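You operate a simulated robot arm through the tools that you are given. There is no shell and no other tool.

Carry out the task below with a simulated robot arm. There is one attempt and no reset: what you move stays moved.

TASK
Unplug the wooden tester and turn the grey coil knob to blue.
Fine: yellow tester button first; each plug to the cup of its colour.

The check looks at the end state, three seconds after you hand in, the way a careful person would. Anything else that was tipped, shoved, dropped, spilled or broken makes it a failure.

THE ROBOT
A 7-joint arm with a two-finger parallel gripper, fixed in place. Base frame: the origin is at the foot of the arm, x ahead of it, y to its left, z up. Readings come in m, degrees, newtons and seconds.
With the tool pointing down near the work surface it reaches from about 0.3 to 0.68 m from the base axis. Its first joint turns from -66.0 to 66.0 degrees. Payload 1.57 kg.
Tool frame: the origin (TCP) lies between the finger pads and is the grasp point; the fingertips stand 0.03 m ahead of it; z points along the fingers, y is the line along which they close. Largest opening 0.11 m; finger width 0.024, thickness 0.012; the body of the gripper, 0.048 by 0.112 m, starts 0.078 m behind the TCP.
Orientation is that of the tool frame in the base frame, as a unit quaternion [w, x, y, z]. With the fingers straight down and closing along the base's y, the tool's x points along the base's -x, its y along +y and its z along -z.

THE INTERFACE
- The arm moves only by the tool step_arm. Its argument "steps" is a list of rows, each an object of numbers (a shift or turn left out is 0, a gripper value left out holds the last): "gripper": the opening, from 0 (shut) to 1 (fully open); "tx", "ty", "tz": the shift along the tool's x, y, z in mm; "rx", "ry", "rz": the turn, a rotation vector about the tool's x, y, z in degrees. In form: [{"gripper": .., "tx": .., "ty": .., "tz": .., "rx": .., "ry": .., "rz": ..}, ...]. A call has 1 to 20 rows; each row shifts and turns the commanded pose from where the row before left it, along the tool's axes as they then stand. Rows are played at 5 a second. More than 0.05 m and 8.6 degrees between two rows, or a gripper value outside its range, and nothing of the call is played. A pose out of reach is approached as far as the arm can. The call stops where the force on the tool passes 90 N (or 10 N more than at its start, if that is more) or the arm is blocked; 0.2 s more then pass. Each finger travels about 0.108 m/s and halts on what it meets, pressing with about 26 N; the grip force reading is that of the motor and also rises with nothing between the fingers. The clock runs only during rows and for 0.2 s after the last one: add rows that do not move to give the fingers time. The reply holds the time, the measured pose of the TCP, the force on the tool along the base axes, the opening and the grip force, in the units named above and with some noise, with the torque about the TCP (base axes, N m) and any sound that the robot's microphone picked up.
- Cameras (640 x 400 px; columns grow to the right, rows downward): "scene" is fixed at [0.1682, -0.3912, 1.4094]; the picture's right is [0.84, -0.54, 0.00], its down [-0.25, -0.39, -0.89] and it looks along [0.48, 0.75, -0.46] (base axes); focal length 356 px, centre (320, 200). "wrist" rides on the gripper at [0.07, 0.016, -0.141] in the tool frame; the picture's right is [-0.23, 0.97, 0.00], its down [-0.86, -0.20, -0.48] and it looks along [-0.47, -0.11, 0.88] (tool axes); focal length 222 px, centre (320, 200). There is no depth. A picture from a camera that has moved, and an enlarged one, comes with that camera's place and axes in the base frame and with its lens. The place of the scene camera against the robot may be out by one fixed shift of up to 0.018 m in any direction.
- get_image(camera): a new picture of that camera. It takes no simulated time.
- zoom(camera, box): a new picture of the part [left, top, right, bottom] of that camera's present view, enlarged. It takes no simulated time.
- hand_in(): hands the job in; it is judged then, once.

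Nothing tells you positions but the pictures and the camera data. Unless the task says otherwise, let go and move clear before handing in.

The tools are called after "Request:" as name(argument=value, ...) on one line, values as JSON. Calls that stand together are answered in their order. step_arm: Moves the arm, as the interface text tells. Its arguments: {"type":"object","properties":{"steps":{"type":"array"}},"required":["steps"]} The other tools are called the same way: get_image (camera) takes a picture; zoom (camera, box) takes an enlarged picture of a part of a camera's view; hand_in () hands the job in.

At the start:

```text
time: 0.0
eef_pos: [0.4388, 0.0069, 1.2603]
tool_rot: [-0.001, 0.0, 1.0, 0.0]
force: [0.3, 0.3, 0.4]
moment: [0.04, -0.01, -0.01]
finger_gap: 0.1103
finger_force: 0.1
```

scene: 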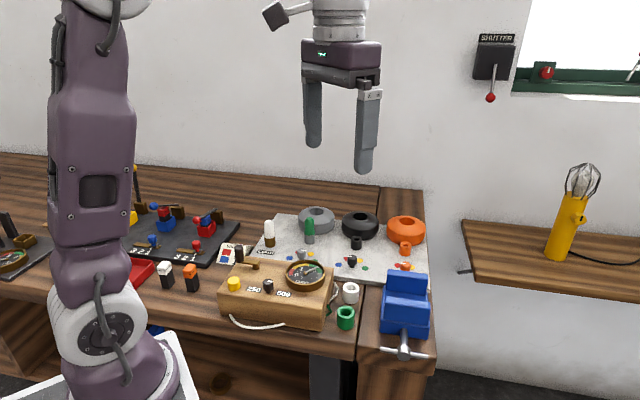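
wrist: 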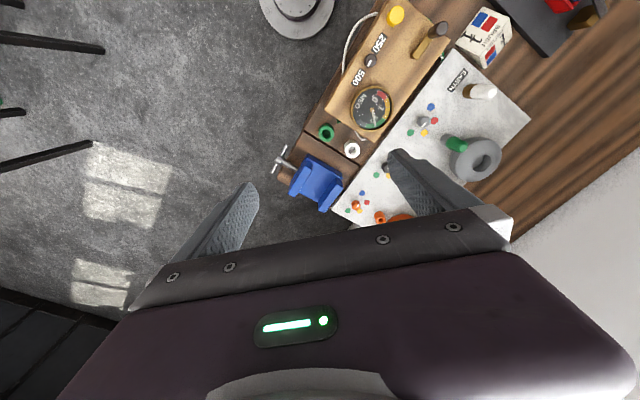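

I see a workbench with a wooden tester (yellow button, dial, cable), a grey plate with coils and knobs, and white and green plugs and cups. I'll zoom in to understand the layout before I move.

Request:
zoom(camera="scene", box=[210, 200, 370, 340])

Request:
zoom(camera="scene", box=[250, 190, 440, 290])

Request:
zoom(camera="wrist", box=[310, 0, 550, 150])

Request:
zoom(camera="wrist", box=[260, 80, 530, 240])

```text
2.86 times, centred on (290, 270) of scene
camera zoom: at [0.1682, -0.3912, 1.4094], right [0.84, -0.54, 0.0], down [-0.25, -0.39, -0.89], along [0.48, 0.75, -0.46], focal length 1018 px, centre (406, 0)
```

zoom: 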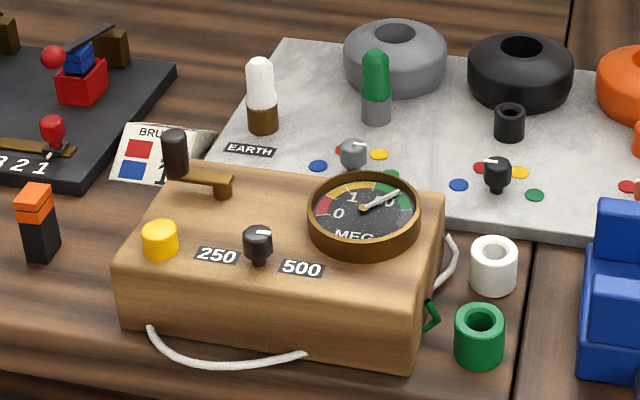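

```text
3.37 times, centred on (345, 240) of scene
camera zoom: at [0.1682, -0.3912, 1.4094], right [0.84, -0.54, 0.0], down [-0.25, -0.39, -0.89], along [0.48, 0.75, -0.46], focal length 1200 px, centre (236, 65)
```

zoom: 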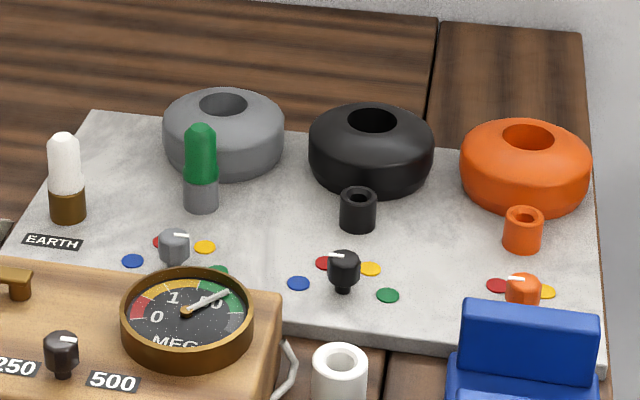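

```text
2.67 times, centred on (430, 75) of wrist
camera zoom: at [0.3685, 0.0246, 1.4017], right [0.23, 0.97, 0.0], down [0.86, -0.2, 0.48], along [0.47, -0.11, -0.88], focal length 592 px, centre (27, 533)
```

zoom: 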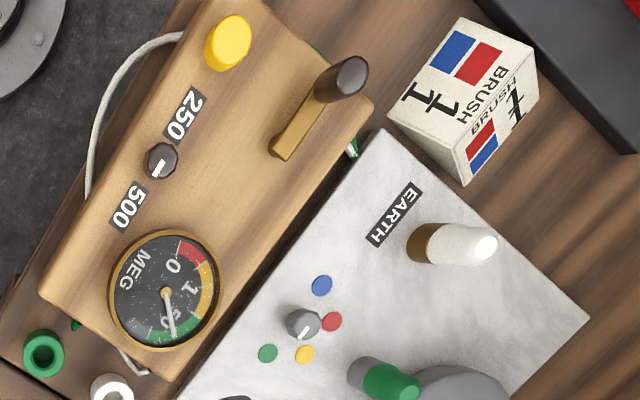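

```text
2.37 times, centred on (395, 160) of wrist
camera zoom: at [0.3685, 0.0246, 1.4017], right [0.23, 0.97, 0.0], down [0.86, -0.2, 0.48], along [0.47, -0.11, -0.88], focal length 526 px, centre (142, 295)
```

zoom: 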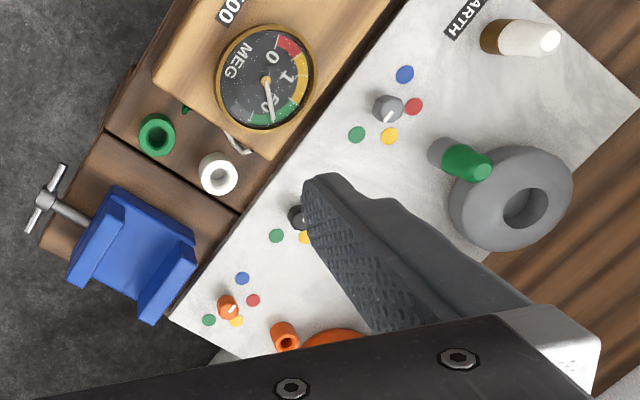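

From the two views I place the yellow button near (0.31, 0.15, 0.97). The white plug sits in the EARTH socket and the green plug in the grey coil's socket. I'll move to a second vantage point high above the bench so I can triangulate from the wrist camera.

Request:
step_arm(steps=[{"gripper": 1, "tx": 13, "ty": 31, "tz": 35}, {"tx": 13, "ty": 31, "tz": 35}, {"tx": 13, "ty": 31, "tz": 35}, {}])

Request:
get_image(camera="wrist")

Request:
get_image(camera="scene")

```text
time: 1.0
eef_pos: [0.3984, 0.1025, 1.1541]
tool_rot: [0.0, 0.0, 1.0, 0.0]
force: [0.6, 0.2, 0.2]
moment: [0.01, 0.0, -0.01]
finger_gap: 0.1101
finger_force: 0.1
```

```text
taken
camera wrist: at [0.3283, 0.1178, 1.2962], right [0.23, 0.97, 0.0], down [0.85, -0.2, 0.48], along [0.47, -0.11, -0.88], focal length 222 px, centre (320, 200)
```

wrist: 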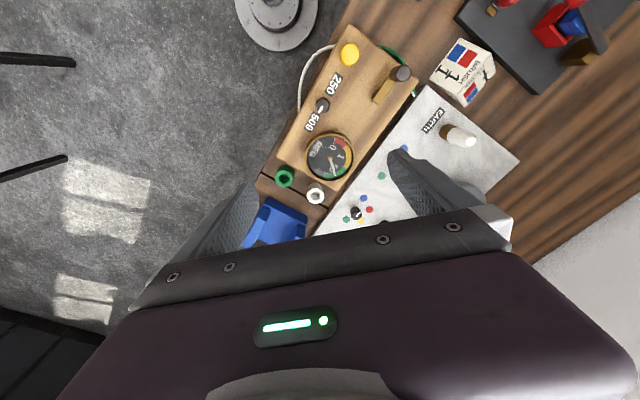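

```text
taken
```

scene: 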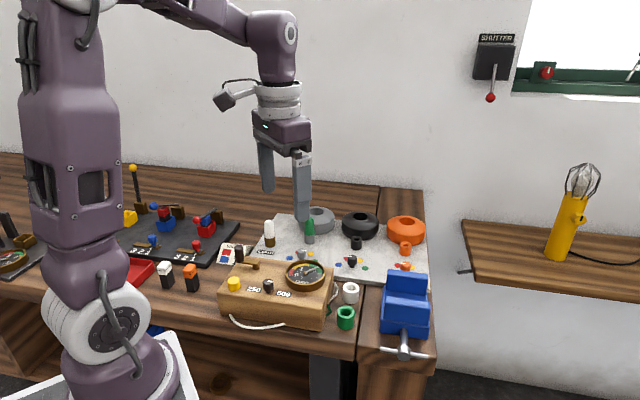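

The base shows up at the right place in the wrist view, so I trust that camera. I estimate the grey knob near (0.49, 0.21), the white plug near (0.46, 0.31), the green plug near (0.54, 0.27), and the cups near (0.46, 0.02) and (0.51, 0.07). I'll fly over the board for a closer look.

Request:
step_arm(steps=[{"tx": -38, "ty": 25, "tz": 5}, {"tx": -38, "ty": 25, "tz": 5}, {"tx": -38, "ty": 25, "tz": 5}, {"tx": -38, "ty": 25, "tz": 5}, {}])

Request:
get_image(camera="wrist")

Request:
zoom(camera="wrist", box=[260, 20, 420, 120])

Request:
zoom(camera="wrist", box=[180, 0, 340, 100])

```text
time: 2.2
eef_pos: [0.5527, 0.2019, 1.1345]
tool_rot: [0.0, 0.0, 1.0, 0.0]
force: [-0.4, 0.1, -1.2]
moment: [-0.03, -0.02, 0.0]
finger_gap: 0.11
finger_force: 0.0
```

```text
taken
camera wrist: at [0.4825, 0.2173, 1.2764], right [0.23, 0.97, 0.0], down [0.86, -0.2, 0.48], along [0.47, -0.11, -0.88], focal length 222 px, centre (320, 200)
```

wrist: 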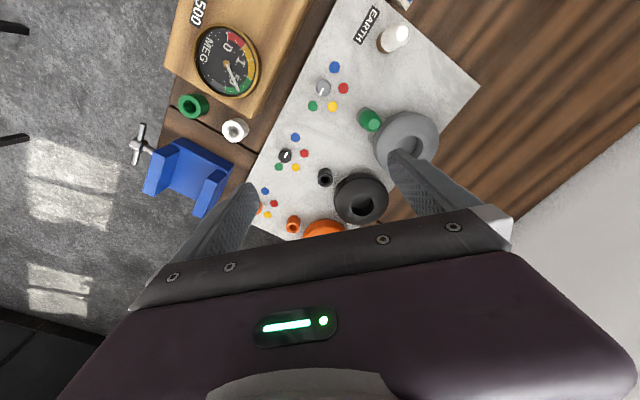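

```text
4.00 times, centred on (340, 70) of wrist
camera zoom: at [0.4825, 0.2173, 1.2764], right [0.23, 0.97, 0.0], down [0.86, -0.2, 0.48], along [0.47, -0.11, -0.88], focal length 888 px, centre (240, 720)
```

zoom: 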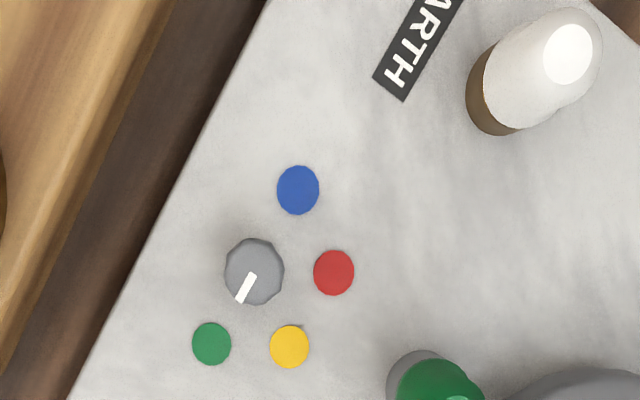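

```text
4.00 times, centred on (260, 50) of wrist
camera zoom: at [0.4825, 0.2173, 1.2764], right [0.23, 0.97, 0.0], down [0.86, -0.2, 0.48], along [0.47, -0.11, -0.88], focal length 888 px, centre (560, 800)
```

zoom: 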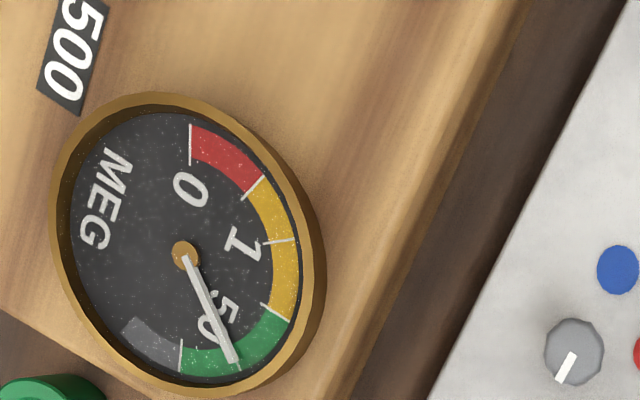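

The grey knob's top is at about (0.496, 0.219, 0.908) and its pointer is on green. Blue lies 180° away, counterclockwise from above through yellow and red. Before any of that comes the yellow button, so I'm moving above it for a precise look.

Request:
step_arm(steps=[{"tx": 44, "ty": -8, "tz": 8}, {"tx": 44, "ty": -8, "tz": 8}, {"tx": 44, "ty": -8, "tz": 8}, {"tx": 44, "ty": -8, "tz": 8}, {"tx": 44, "ty": -8, "tz": 8}, {}])

Request:
get_image(camera="wrist")

Request:
zoom(camera="scene", box=[190, 180, 350, 340])

```text
time: 3.6
eef_pos: [0.3309, 0.1613, 1.0948]
tool_rot: [0.001, 0.0, 1.0, 0.0]
force: [0.3, 0.6, -0.2]
moment: [-0.01, 0.04, -0.01]
finger_gap: 0.1096
finger_force: 0.0
```

```text
taken
camera wrist: at [0.2619, 0.1781, 1.2367], right [0.23, 0.97, 0.0], down [0.85, -0.2, 0.48], along [0.47, -0.11, -0.88], focal length 222 px, centre (320, 200)
```

wrist: 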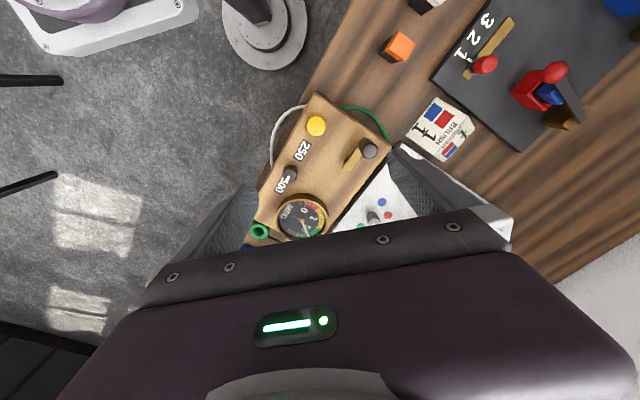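

```text
2.50 times, centred on (270, 260) of scene
camera zoom: at [0.1682, -0.3912, 1.4094], right [0.84, -0.54, 0.0], down [-0.25, -0.39, -0.89], along [0.48, 0.75, -0.46], focal length 891 px, centre (445, 50)
```

zoom: 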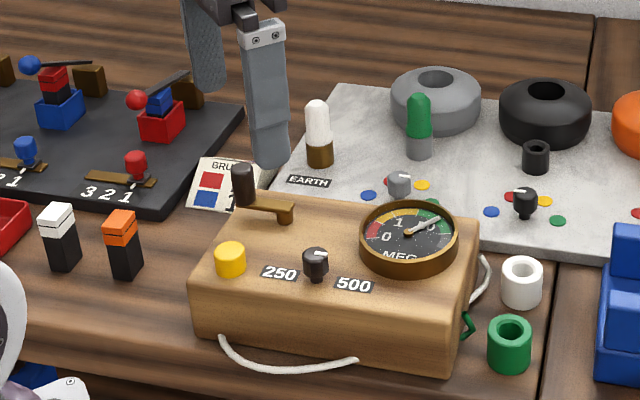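

Triangulating across views puts the button's top near (0.310, 0.161, 0.957). I'll centre over it and close the fingers well above it, then check alignment before pressing.

Request:
step_arm(steps=[{"gripper": 0, "tx": 21, "ty": 0, "tz": 25}, {"tz": 20}, {}, {}, {}])

Request:
zoom(camera="wrist", box=[240, 80, 440, 280])

Request:
zoom(camera="scene", box=[190, 180, 350, 340])

```text
time: 4.8
eef_pos: [0.3092, 0.1615, 1.0508]
tool_rot: [0.0, 0.001, 1.0, 0.0]
force: [0.2, 0.6, 0.0]
moment: [0.03, -0.03, 0.01]
finger_gap: 0.0
finger_force: 21.1
```

```text
2.00 times, centred on (340, 180) of wrist
camera zoom: at [0.2405, 0.1775, 1.1917], right [0.23, 0.97, 0.0], down [0.86, -0.2, 0.48], along [0.47, -0.11, -0.88], focal length 444 px, centre (280, 240)
```

zoom: 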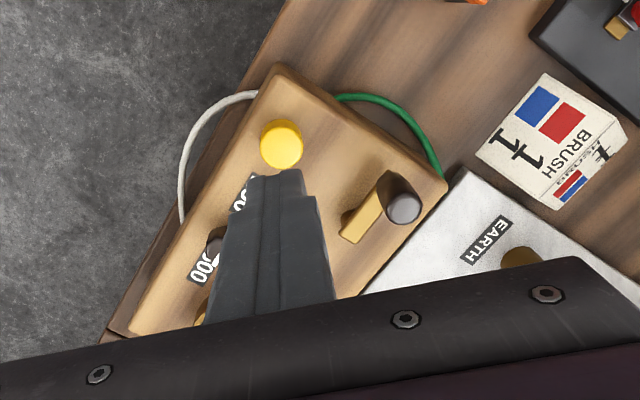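

```text
2.50 times, centred on (270, 260) of scene
camera zoom: at [0.1682, -0.3912, 1.4094], right [0.84, -0.54, 0.0], down [-0.25, -0.39, -0.89], along [0.48, 0.75, -0.46], focal length 891 px, centre (445, 50)
```

zoom: 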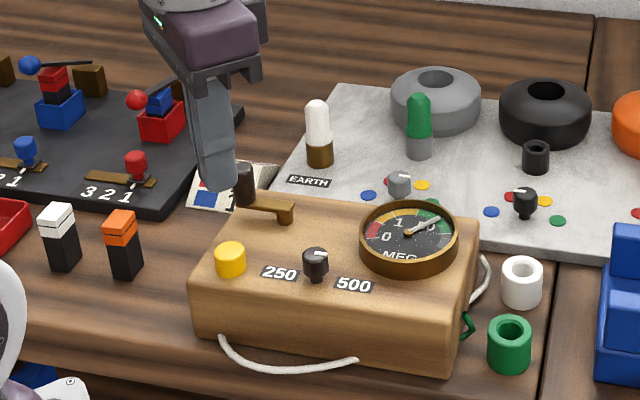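

The closed fingertips are lined up over the button in plan. I'll go down most of the way and then take small steps until contact, watching the force and sound.

Request:
step_arm(steps=[{"tx": 0, "ty": 1, "tz": 25}, {"tz": 20}, {}])

Request:
zoom(camera="scene", box=[190, 210, 310, 330])

Request:
zoom(camera="wrist", box=[240, 80, 440, 280])

```text
time: 5.6
eef_pos: [0.31, 0.1623, 1.0054]
tool_rot: [0.0, 0.0, 1.0, 0.001]
force: [-0.1, -0.5, -0.4]
moment: [-0.01, -0.01, -0.01]
finger_gap: 0.0001
finger_force: 21.8
```

```text
3.33 times, centred on (250, 270) of scene
camera zoom: at [0.1682, -0.3912, 1.4094], right [0.84, -0.54, 0.0], down [-0.25, -0.39, -0.89], along [0.48, 0.75, -0.46], focal length 1188 px, centre (553, -33)
```

zoom: 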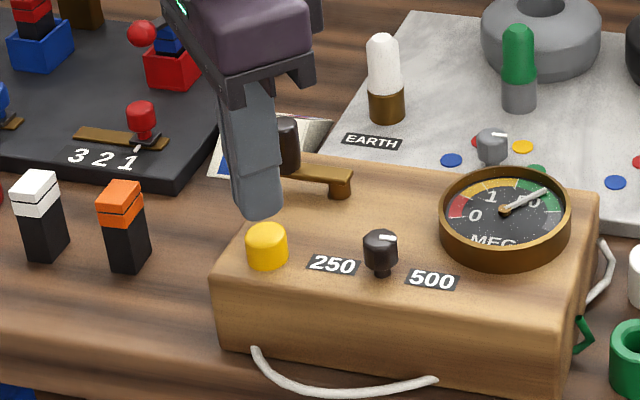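

```text
2.00 times, centred on (340, 180) of wrist
camera zoom: at [0.2396, 0.1786, 1.1466], right [0.23, 0.97, 0.0], down [0.85, -0.2, 0.48], along [0.47, -0.11, -0.88], focal length 444 px, centre (280, 240)
```

zoom: 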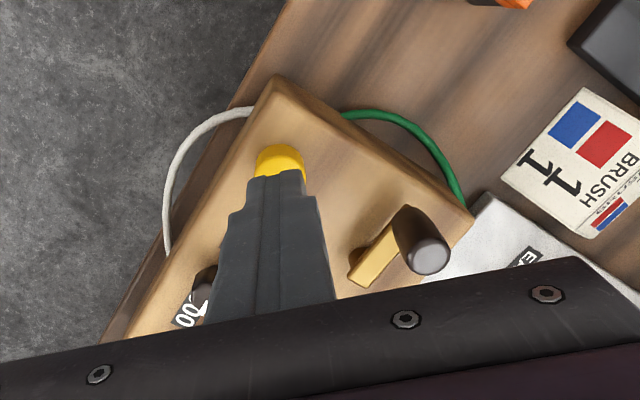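

The fingertips are about 2 cm above the button. I'll zoom in on both cameras to refine the alignment before I press.

Request:
zoom(camera="wrist", box=[300, 130, 350, 180])

Request:
zoom(camera="scene", box=[210, 250, 260, 300])

```text
8.00 times, centred on (325, 155) of wrist
camera zoom: at [0.2396, 0.1786, 1.1466], right [0.23, 0.97, 0.0], down [0.85, -0.2, 0.48], along [0.47, -0.11, -0.88], focal length 1777 px, centre (280, 560)
```

zoom: 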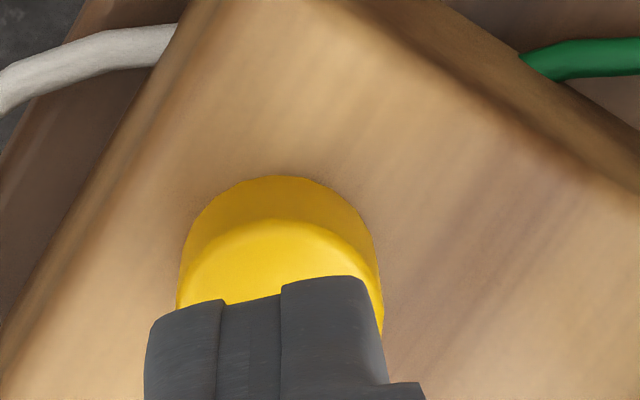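

```text
8.00 times, centred on (235, 275) of scene
camera zoom: at [0.1682, -0.3912, 1.4094], right [0.84, -0.54, 0.0], down [-0.25, -0.39, -0.89], along [0.48, 0.75, -0.46], focal length 2851 px, centre (1000, -400)
```

zoom: 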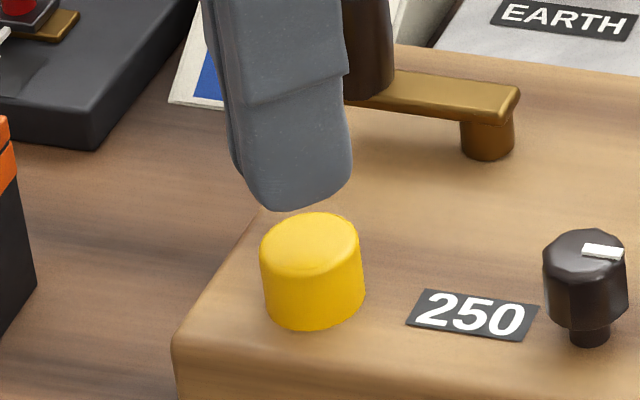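

In both views the fingertips are centred over the button at (0.309, 0.162), with its top at about z 0.957. I'll lower in small steps and press.

Request:
step_arm(steps=[{"tz": 8}, {"tz": 6}, {"tz": 2}, {}])

```text
time: 6.6
eef_pos: [0.3093, 0.1624, 0.9885]
tool_rot: [0.0, 0.0, 1.0, 0.0]
force: [0.6, 0.2, -0.3]
moment: [0.03, 0.01, 0.01]
finger_gap: 0.0
finger_force: 21.1
```

No contact yet; the fingertips are at about z 0.9585. I'll continue with millimetre steps.

Request:
step_arm(steps=[{"tz": 1}, {"tz": 1}, {"tz": 1}, {"tz": 1}, {}])

```text
time: 7.8
eef_pos: [0.3111, 0.1626, 0.9845]
tool_rot: [0.0, -0.001, 1.0, 0.0]
force: [-0.9, 1.0, 2.5]
moment: [0.04, 0.05, -0.02]
finger_gap: 0.0
finger_force: 21.8
```

The first light contact shows (2.5 N). I'm pressing further in 1 mm steps.

Request:
step_arm(steps=[{"tz": 1}, {"tz": 1}, {}])

Request:
zoom(camera="scene", box=[210, 230, 350, 320])

```text
time: 8.6
eef_pos: [0.3106, 0.1611, 0.9837]
tool_rot: [0.0, 0.0, 1.0, 0.001]
force: [1.5, 1.6, 4.8]
moment: [0.04, -0.03, -0.03]
finger_gap: 0.0
finger_force: 21.5
heard: click
```

```text
4.44 times, centred on (280, 275) of scene
camera zoom: at [0.1682, -0.3912, 1.4094], right [0.84, -0.54, 0.0], down [-0.25, -0.39, -0.89], along [0.48, 0.75, -0.46], focal length 1584 px, centre (498, -133)
```

zoom: 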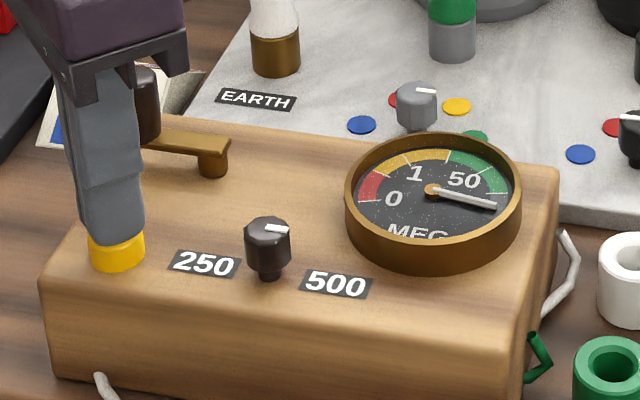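

I heard a click and the needle moved off the scale into the grey rest zone, so the press registered. I'll back straight up and check that the needle stays there.

Request:
step_arm(steps=[{}, {"tz": -5}, {"tz": -15}, {"tz": -30}, {"tz": -40}, {}])

Request:
zoom(camera="scene", box=[210, 200, 370, 340])

```text
time: 10.0
eef_pos: [0.3107, 0.1611, 1.0739]
tool_rot: [0.0, 0.0, 1.0, 0.0]
force: [-0.7, 0.5, -0.1]
moment: [-0.01, 0.01, 0.01]
finger_gap: 0.0
finger_force: 20.8
```

```text
2.86 times, centred on (290, 270) of scene
camera zoom: at [0.1682, -0.3912, 1.4094], right [0.84, -0.54, 0.0], down [-0.25, -0.39, -0.89], along [0.48, 0.75, -0.46], focal length 1018 px, centre (406, 0)
```

zoom: 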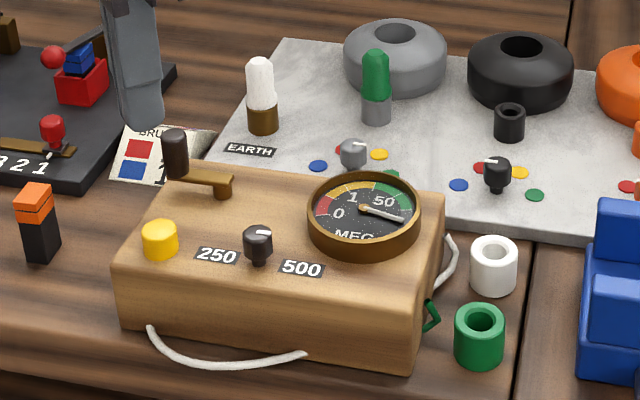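

The needle stays at rest and nothing on the tester has moved. Next is the white plug, with its top near (0.46, 0.317, 0.963). I'm moving above it with the gripper half open.

Request:
step_arm(steps=[{"gripper": 0.55, "tx": -28, "ty": 31}, {"tx": -28, "ty": 31}, {"tx": -28, "ty": 31}, {"tx": -28, "ty": 31}, {"tx": -28, "ty": 31}, {}])

Request:
get_image(camera="wrist")

Request:
zoom(camera="wrist", box=[270, 100, 400, 230])

Request:
zoom(camera="scene", box=[220, 170, 360, 270])

```text
time: 11.4
eef_pos: [0.4509, 0.3181, 1.0732]
tool_rot: [0.0, 0.0, 1.0, 0.0]
force: [-0.9, 0.5, -0.1]
moment: [-0.01, -0.02, 0.02]
finger_gap: 0.0602
finger_force: 0.1
```

```text
taken
camera wrist: at [0.3812, 0.3342, 1.2144], right [0.23, 0.97, 0.0], down [0.86, -0.2, 0.48], along [0.47, -0.11, -0.88], focal length 222 px, centre (320, 200)
```

wrist: 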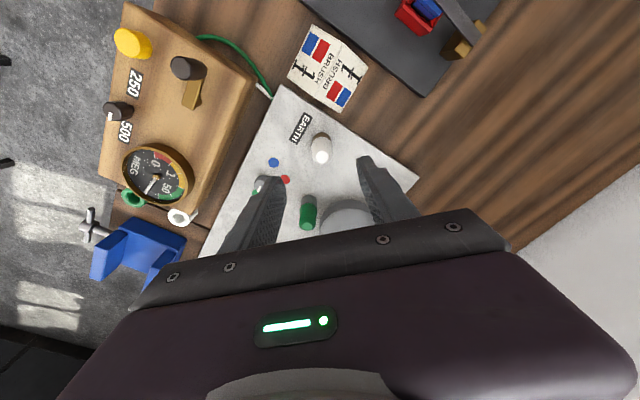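

```text
3.08 times, centred on (335, 165) of wrist
camera zoom: at [0.3812, 0.3342, 1.2144], right [0.23, 0.97, 0.0], down [0.86, -0.2, 0.48], along [0.47, -0.11, -0.88], focal length 684 px, centre (274, 308)
```

zoom: 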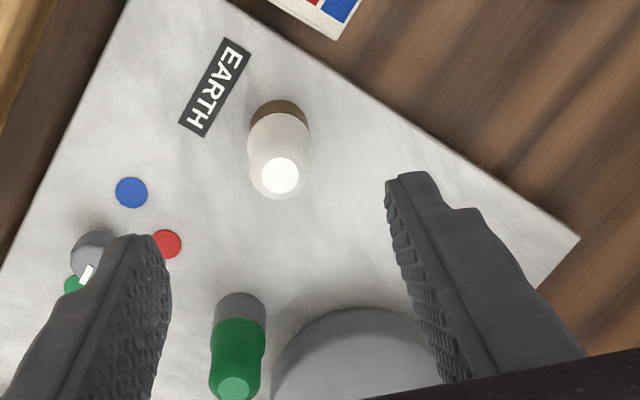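

```text
4.00 times, centred on (290, 220) of scene
camera zoom: at [0.1682, -0.3911, 1.4094], right [0.84, -0.54, 0.0], down [-0.25, -0.39, -0.89], along [0.48, 0.75, -0.46], focal length 1426 px, centre (440, 120)
```

zoom: 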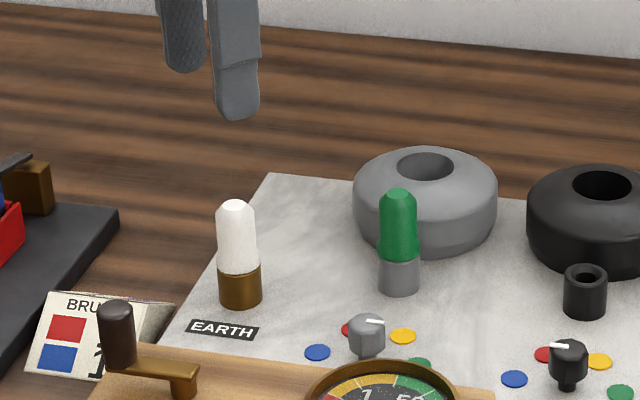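

The white plug is at about (0.459, 0.318). Its top is at z 0.963, its socket rim at about 0.916, and the board at about 0.89. I'll descend part way between the open fingers and recheck.

Request:
step_arm(steps=[{"tx": -8, "tz": 20}, {"tz": 35}, {"tz": 20}, {}])

Request:
zoom(camera="wrist", box=[260, 120, 390, 250])

Request:
zoom(camera="scene", box=[220, 170, 360, 270])

```text
time: 12.4
eef_pos: [0.4572, 0.3169, 0.9975]
tool_rot: [0.0, 0.001, 1.0, 0.0]
force: [0.0, 0.7, -0.1]
moment: [0.02, 0.0, -0.01]
finger_gap: 0.0604
finger_force: 0.1
```

```text
3.08 times, centred on (325, 185) of wrist
camera zoom: at [0.3887, 0.3338, 1.1387], right [0.23, 0.97, 0.0], down [0.86, -0.2, 0.48], along [0.47, -0.11, -0.88], focal length 684 px, centre (305, 246)
```

zoom: 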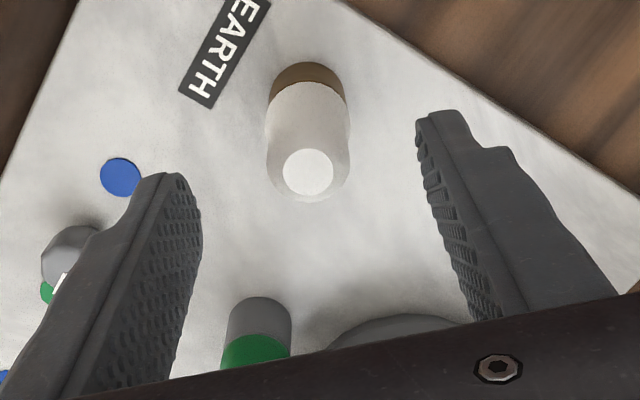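

```text
4.00 times, centred on (290, 220) of scene
camera zoom: at [0.1682, -0.3912, 1.4094], right [0.84, -0.54, 0.0], down [-0.25, -0.39, -0.89], along [0.48, 0.75, -0.46], focal length 1426 px, centre (440, 120)
```

zoom: 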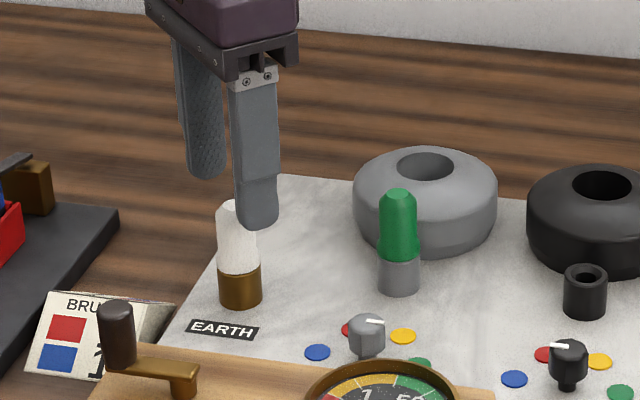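

The plug sits centred between the fingers. I'll descend to TCP z ≈ 0.95 and close.

Request:
step_arm(steps=[{"tx": -2, "ty": 1, "tz": 20}, {"tz": 20}, {"tz": 7}, {}, {"gripper": 0}, {}, {}])

Request:
zoom(camera="wrist", box=[260, 120, 390, 250])

Request:
zoom(camera="scene", box=[220, 170, 360, 270])

```text
time: 14.0
eef_pos: [0.4596, 0.3188, 0.9508]
tool_rot: [0.0, 0.0, 1.0, 0.0]
force: [-0.1, -0.7, -0.6]
moment: [0.0, 0.01, -0.01]
finger_gap: 0.0243
finger_force: 26.2
```

```text
3.08 times, centred on (325, 185) of wrist
camera zoom: at [0.3905, 0.3347, 1.0925], right [0.23, 0.97, 0.0], down [0.86, -0.2, 0.48], along [0.47, -0.11, -0.88], focal length 684 px, centre (305, 246)
```

zoom: 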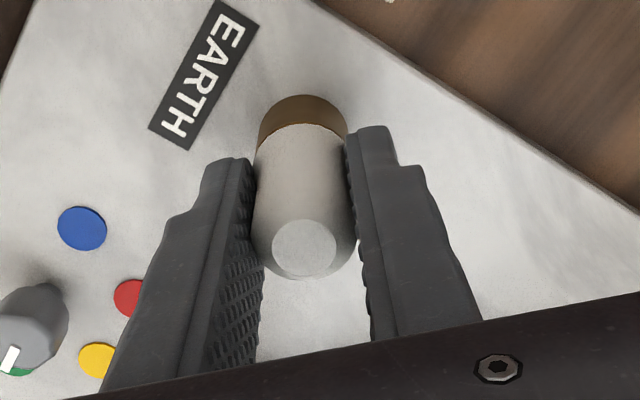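

```text
4.00 times, centred on (290, 220) of scene
camera zoom: at [0.1682, -0.3912, 1.4094], right [0.84, -0.54, 0.0], down [-0.25, -0.39, -0.89], along [0.48, 0.75, -0.46], focal length 1426 px, centre (440, 120)
```

zoom: 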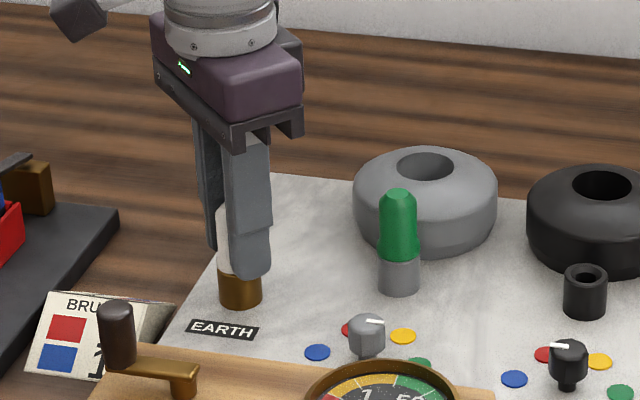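

The plug is gripped (gap 24 mm, 26 N). I'll pull it straight up slowly, watching the force.

Request:
step_arm(steps=[{"tz": -2}, {"tz": -3}, {"tz": -4}, {"tz": -5}, {}])

Request:
zoom(camera="scene", box=[220, 170, 360, 270])

```text
time: 15.2
eef_pos: [0.4603, 0.3182, 0.9656]
tool_rot: [0.0, 0.0, 1.0, 0.0]
force: [0.5, 0.3, -0.2]
moment: [-0.01, -0.01, -0.04]
finger_gap: 0.0241
finger_force: 26.3
```

```text
4.00 times, centred on (290, 220) of scene
camera zoom: at [0.1682, -0.3912, 1.4094], right [0.84, -0.54, 0.0], down [-0.25, -0.39, -0.89], along [0.48, 0.75, -0.46], focal length 1426 px, centre (440, 120)
```

zoom: 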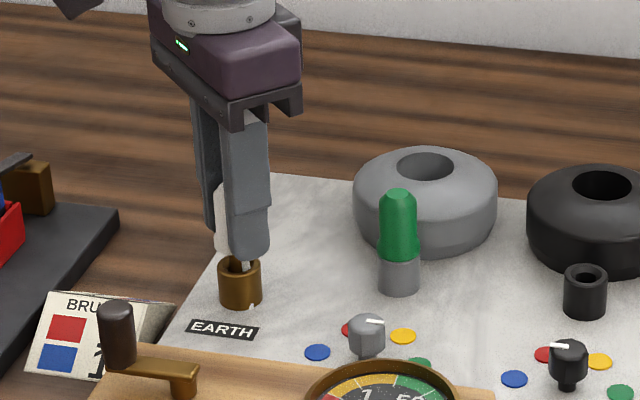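

The plug is coming out with its pin visible, and the force is negligible. I'll keep lifting clear of the board.

Request:
step_arm(steps=[{"tz": -10}, {"tz": -20}, {"tz": -30}, {"tz": -35}, {}])

Request:
zoom(camera="scene", box=[220, 130, 360, 270])

Request:
get_image(camera="wrist")

```text
time: 16.4
eef_pos: [0.4606, 0.3177, 1.0612]
tool_rot: [0.0, 0.0, 1.0, -0.001]
force: [0.6, -0.3, -1.1]
moment: [0.01, 0.0, -0.01]
finger_gap: 0.0245
finger_force: 25.7
```

```text
2.86 times, centred on (290, 200) of scene
camera zoom: at [0.1682, -0.3912, 1.4094], right [0.84, -0.54, 0.0], down [-0.25, -0.39, -0.89], along [0.48, 0.75, -0.46], focal length 1018 px, centre (406, 200)
```

zoom: 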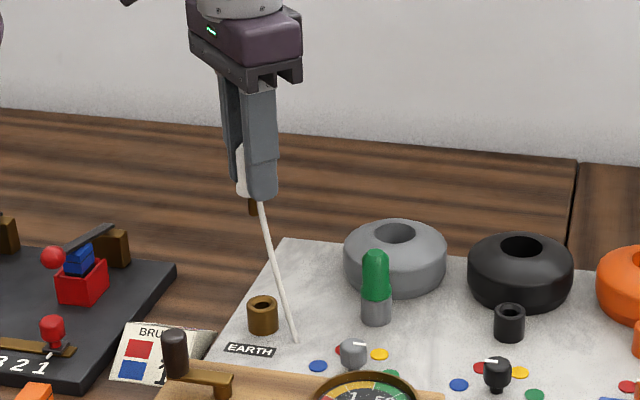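

```text
taken
camera wrist: at [0.3907, 0.3345, 1.2024], right [0.23, 0.97, 0.0], down [0.86, -0.2, 0.48], along [0.47, -0.11, -0.88], focal length 222 px, centre (320, 200)
```

wrist: 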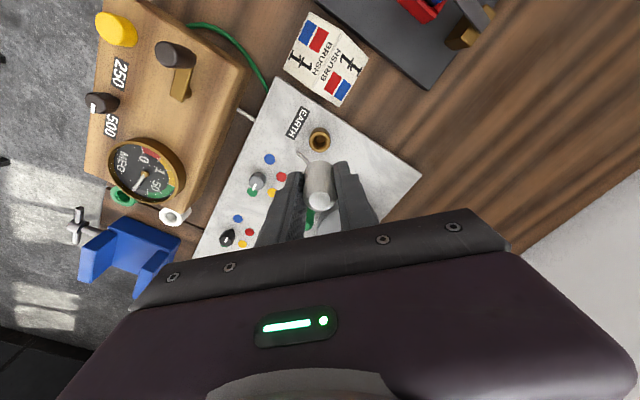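

The white plug is out, with a thin white lead hanging from it. I'll zoom in on that lead and the cups before I carry it over.

Request:
zoom(camera="wrist", box=[230, 90, 370, 230])

Request:
zoom(camera="wrist", box=[70, 130, 230, 280])

Request:
zoom(camera="scene", box=[270, 200, 330, 260])

Request:
zoom(camera="scene", box=[300, 250, 400, 350])

```text
2.86 times, centred on (300, 160) of wrist
camera zoom: at [0.3907, 0.3345, 1.2024], right [0.23, 0.97, 0.0], down [0.86, -0.2, 0.48], along [0.47, -0.11, -0.88], focal length 635 px, centre (377, 314)
```

zoom: 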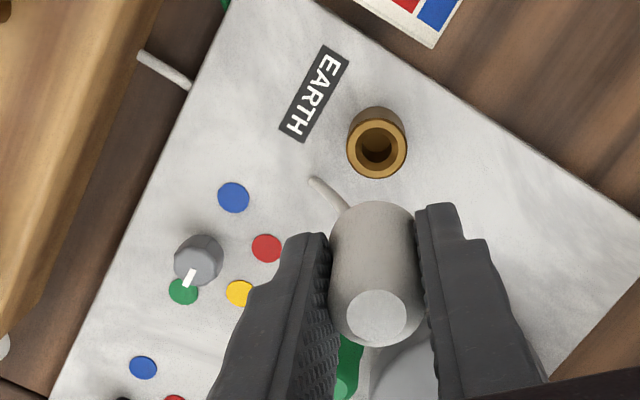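

```text
2.67 times, centred on (150, 205) of wrist
camera zoom: at [0.3907, 0.3345, 1.2024], right [0.23, 0.97, 0.0], down [0.86, -0.2, 0.48], along [0.47, -0.11, -0.88], focal length 592 px, centre (773, 187)
```

zoom: 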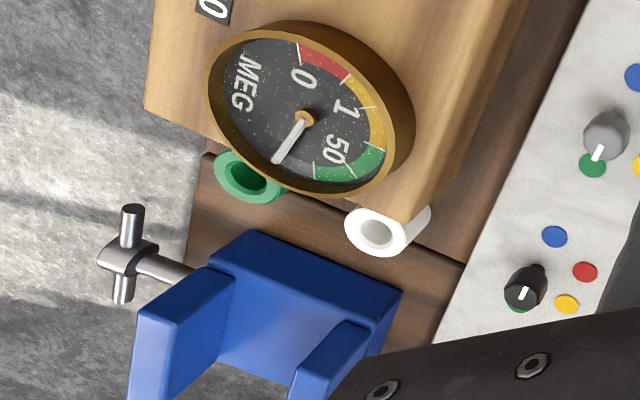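

```text
6.67 times, centred on (300, 230) of scene
camera zoom: at [0.1682, -0.3912, 1.4094], right [0.84, -0.54, 0.0], down [-0.25, -0.39, -0.89], along [0.48, 0.75, -0.46], focal length 2376 px, centre (453, 0)
```

zoom: 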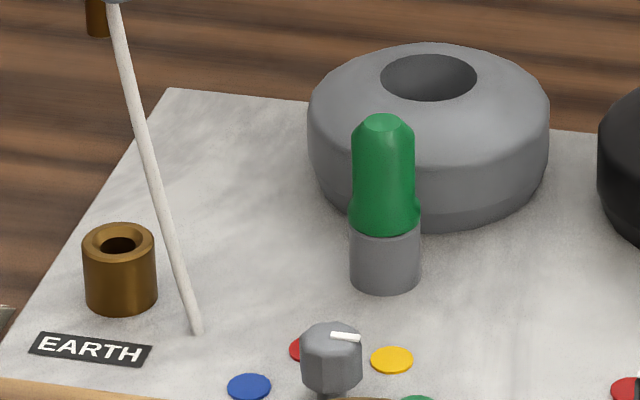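

```text
4.00 times, centred on (350, 300) of scene
camera zoom: at [0.1682, -0.3912, 1.4094], right [0.84, -0.54, 0.0], down [-0.25, -0.39, -0.89], along [0.48, 0.75, -0.46], focal length 1426 px, centre (200, -200)
```

zoom: 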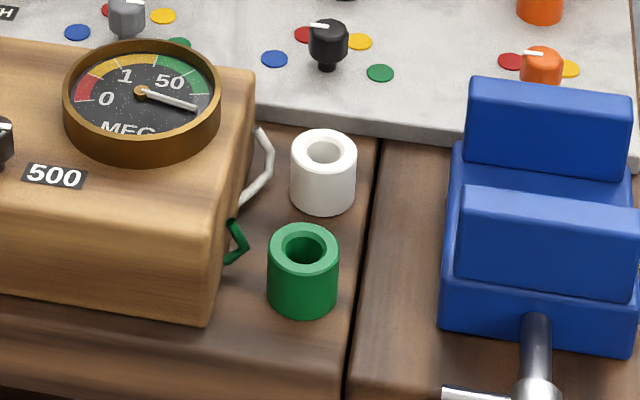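

The lead is thin and exerts no noticeable pull. The white cup's rim is near (0.524, 0.063, 0.905), between the tester and the vise. I'll carry the plug high over the board, then yaw 30° so the fingers line up with that gap.

Request:
step_arm(steps=[{"tx": -10, "ty": -42}, {"tx": -10, "ty": -42}, {"tx": -10, "ty": -42}, {"tx": -10, "ty": -42}, {"tx": -10, "ty": -42}, {"tx": -10, "ty": -42}, {"rz": 7.5}, {"rz": 7.5}, {"rz": 7.5}, {"rz": 7.5}, {}])

Request:
get_image(camera="wrist")

Request:
get_image(camera="scene")

```text
time: 18.8
eef_pos: [0.5205, 0.0662, 1.0602]
tool_rot: [0.0, 0.26, 0.966, 0.0]
force: [-0.8, -0.2, -0.7]
moment: [0.01, 0.01, 0.0]
finger_gap: 0.0242
finger_force: 26.2
```

```text
taken
camera wrist: at [0.4681, 0.1151, 1.2013], right [0.68, 0.73, 0.0], down [0.64, -0.6, 0.48], along [0.35, -0.33, -0.88], focal length 222 px, centre (320, 200)
```

wrist: 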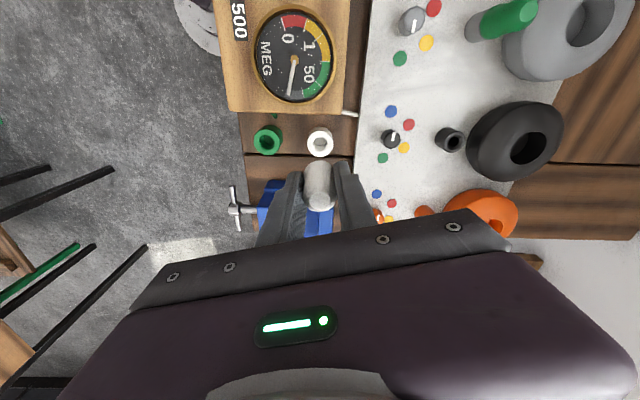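

```text
taken
```

scene: 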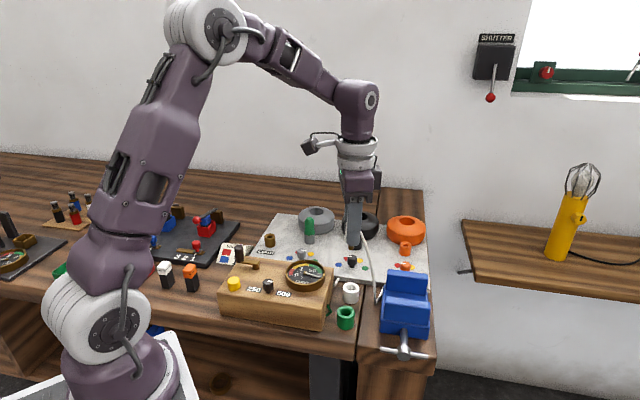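

With the 30° yaw the bench lines up with the picture. The white cup's hole is at about (0.523, 0.064) and the green cup's at about (0.473, 0.014). I'll zoom in to refine the cup position and rim height.

Request:
zoom(camera="wrist", box=[240, 90, 400, 230])

Request:
zoom(camera="scene", box=[310, 200, 430, 350])

```text
2.86 times, centred on (320, 160) of wrist
camera zoom: at [0.4681, 0.1151, 1.2013], right [0.68, 0.73, 0.0], down [0.64, -0.6, 0.48], along [0.35, -0.33, -0.88], focal length 635 px, centre (320, 314)
```

zoom: 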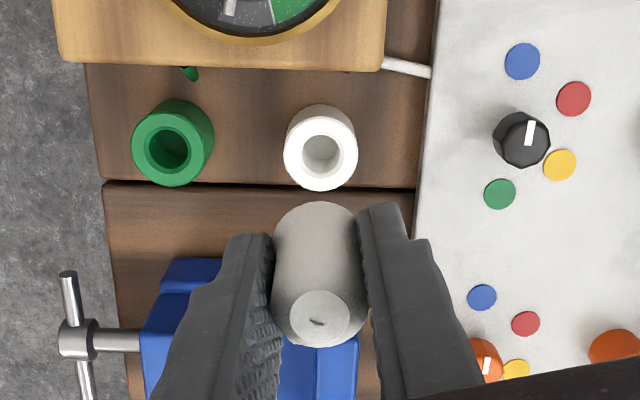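

```text
2.67 times, centred on (370, 275) of scene
camera zoom: at [0.1682, -0.3912, 1.4094], right [0.84, -0.54, 0.0], down [-0.25, -0.39, -0.89], along [0.48, 0.75, -0.46], focal length 950 px, centre (187, 0)
```

zoom: 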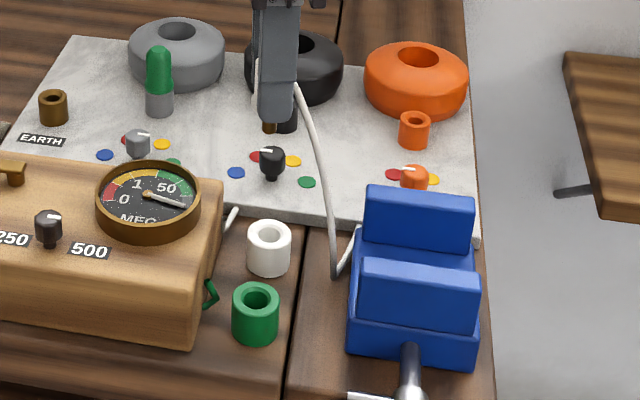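

The white cup's hole centre works out to (0.5235, 0.0635), so a shift of about 4 mm along the tool's -x centres it. I'll apply that, descend to just above the rim, and recheck.

Request:
step_arm(steps=[{"tx": -4.3, "ty": 0, "tz": 15}, {"tz": 30}, {"tz": 25}, {"tz": 8}, {}])

Request:
zoom(camera="wrist", box=[240, 90, 400, 230])

Request:
zoom(camera="scene", box=[310, 220, 410, 340])

```text
time: 20.0
eef_pos: [0.5233, 0.0643, 0.9826]
tool_rot: [0.0, 0.259, 0.966, 0.001]
force: [0.2, 0.7, -1.0]
moment: [0.03, -0.03, -0.01]
finger_gap: 0.0242
finger_force: 26.4
```

```text
2.86 times, centred on (320, 160) of wrist
camera zoom: at [0.4716, 0.1129, 1.1234], right [0.68, 0.73, 0.0], down [0.64, -0.6, 0.48], along [0.35, -0.33, -0.88], focal length 635 px, centre (320, 314)
```

zoom: 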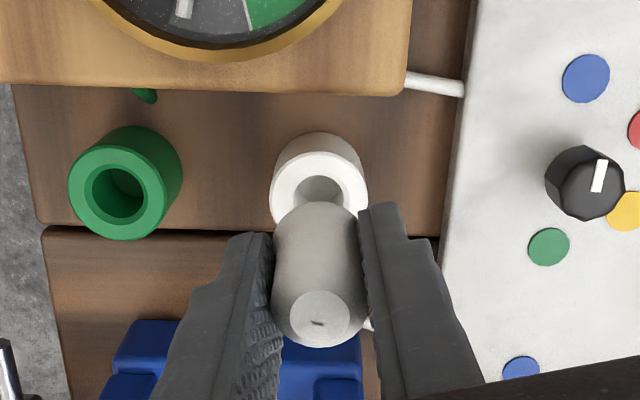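

```text
3.33 times, centred on (360, 280) of scene
camera zoom: at [0.1682, -0.3912, 1.4094], right [0.84, -0.54, 0.0], down [-0.25, -0.39, -0.89], along [0.48, 0.75, -0.46], focal length 1188 px, centre (187, -67)
```

zoom: 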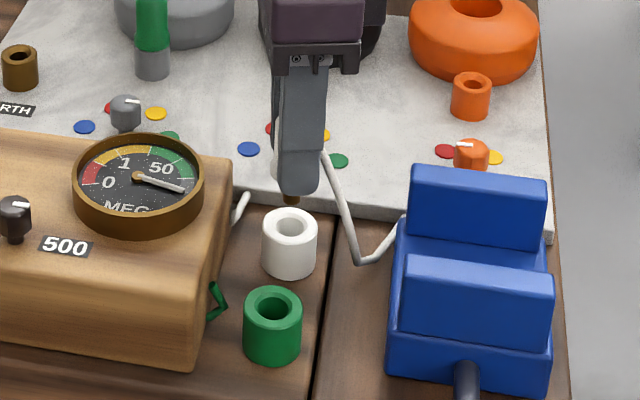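

The pin is lined up over the hole in both views. I'll lower slowly, watching the contact force.

Request:
step_arm(steps=[{"tz": 8}, {"tz": 8}, {"tz": 6}, {"tz": 6}, {}])

Request:
zoom(camera="wrist", box=[240, 90, 400, 230])

Request:
zoom(camera="scene", box=[310, 220, 410, 340])

```text
time: 21.2
eef_pos: [0.5251, 0.0642, 0.9548]
tool_rot: [0.0, 0.259, 0.966, 0.0]
force: [-0.1, -0.2, -0.2]
moment: [0.01, 0.02, -0.04]
finger_gap: 0.0242
finger_force: 25.7
```

```text
2.86 times, centred on (320, 160) of wrist
camera zoom: at [0.4717, 0.1132, 1.0955], right [0.68, 0.73, 0.0], down [0.64, -0.6, 0.48], along [0.35, -0.33, -0.88], focal length 635 px, centre (320, 314)
```

zoom: 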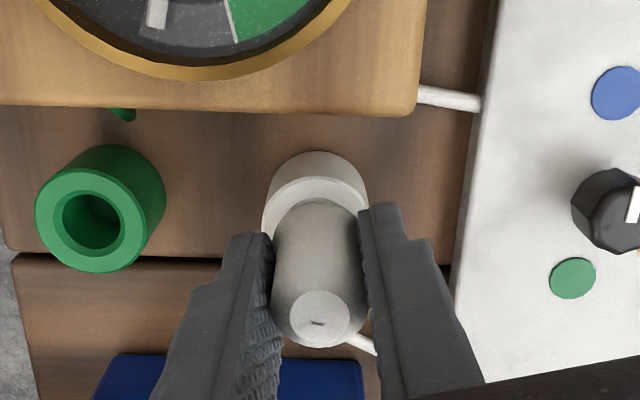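

```text
3.33 times, centred on (360, 280) of scene
camera zoom: at [0.1682, -0.3912, 1.4094], right [0.84, -0.54, 0.0], down [-0.25, -0.39, -0.89], along [0.48, 0.75, -0.46], focal length 1188 px, centre (187, -67)
```

zoom: 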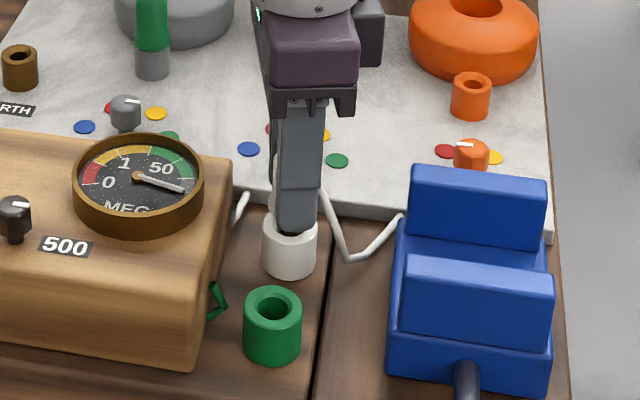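

The pin looks to be at the cup mouth with no contact force. I'll continue in fine steps until it seats.

Request:
step_arm(steps=[{"ty": -0.7, "tz": 3}, {"tz": 3}, {"tz": 3}, {"tz": 2}, {}])

```text
time: 22.4
eef_pos: [0.5242, 0.0635, 0.9433]
tool_rot: [0.0, 0.259, 0.966, 0.0]
force: [0.5, 1.1, -0.9]
moment: [-0.01, -0.03, 0.02]
finger_gap: 0.0243
finger_force: 25.8
```

Request:
step_arm(steps=[{"tz": 2}, {"tz": 2}, {"tz": 1}, {"tz": 1}, {}])

Request:
zoom(camera="scene", box=[320, 260, 380, 320])

Request:
zoom(camera="wrist", box=[290, 130, 350, 190])

```text
time: 23.5
eef_pos: [0.5243, 0.0637, 0.9404]
tool_rot: [0.002, 0.258, 0.966, 0.001]
force: [-6.1, -0.1, 18.3]
moment: [-0.05, 0.51, -0.06]
finger_gap: 0.0246
finger_force: 25.6
stopped in row 5: the force on the tool passed its limit at 91 N (the readings are from after the stop); the commanded pose is now the measured one
```

```text
6.67 times, centred on (350, 290) of scene
camera zoom: at [0.1677, -0.3912, 1.4094], right [0.84, -0.54, 0.0], down [-0.25, -0.39, -0.89], along [0.48, 0.75, -0.46], focal length 2376 px, centre (120, -400)
```

zoom: 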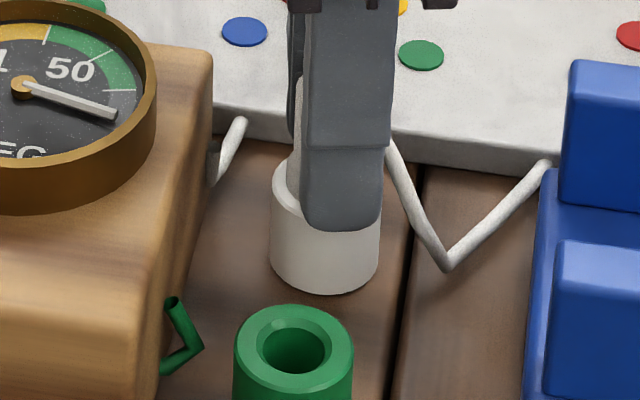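

```text
6.67 times, centred on (320, 160) of wrist
camera zoom: at [0.4716, 0.1122, 1.0822], right [0.68, 0.73, 0.0], down [0.64, -0.6, 0.48], along [0.35, -0.33, -0.88], focal length 1481 px, centre (320, 467)
```

zoom: 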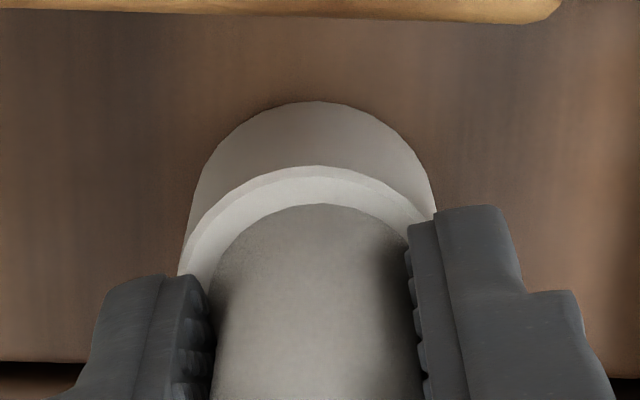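

The plug stopped at TCP z 0.940, and the views show it concentric with the cup and sitting on the rim. The limit tripped because I pressed a little too far, so I'll ease off that load before opening.

Request:
step_arm(steps=[{"tz": -0.5}, {}])

```text
time: 24.1
eef_pos: [0.5244, 0.0634, 0.942]
tool_rot: [0.003, 0.259, 0.966, 0.002]
force: [-7.5, 0.3, 21.0]
moment: [-0.28, 0.45, -0.04]
finger_gap: 0.0245
finger_force: 26.0
```

Request:
step_arm(steps=[{"tz": -0.5}, {"tz": -0.5}, {}])

Request:
zoom(camera="wrist", box=[290, 130, 350, 190])

```text
time: 24.9
eef_pos: [0.5258, 0.0638, 0.941]
tool_rot: [0.002, 0.259, 0.966, 0.0]
force: [-0.3, -0.1, -1.0]
moment: [-0.01, 0.0, 0.02]
finger_gap: 0.0247
finger_force: 25.8
```

```text
6.67 times, centred on (320, 160) of wrist
camera zoom: at [0.4721, 0.1123, 1.0827], right [0.68, 0.73, 0.0], down [0.64, -0.6, 0.48], along [0.35, -0.33, -0.88], focal length 1481 px, centre (320, 467)
```

zoom: 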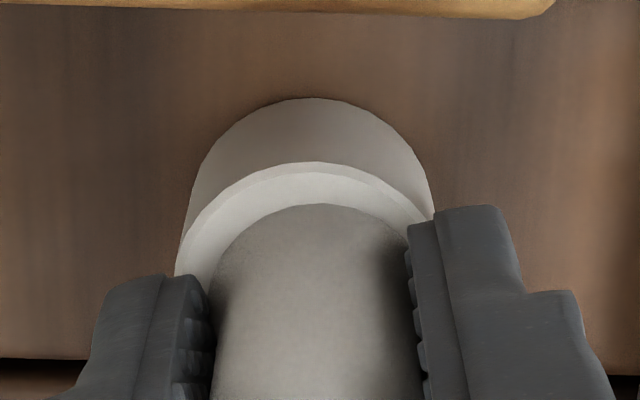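

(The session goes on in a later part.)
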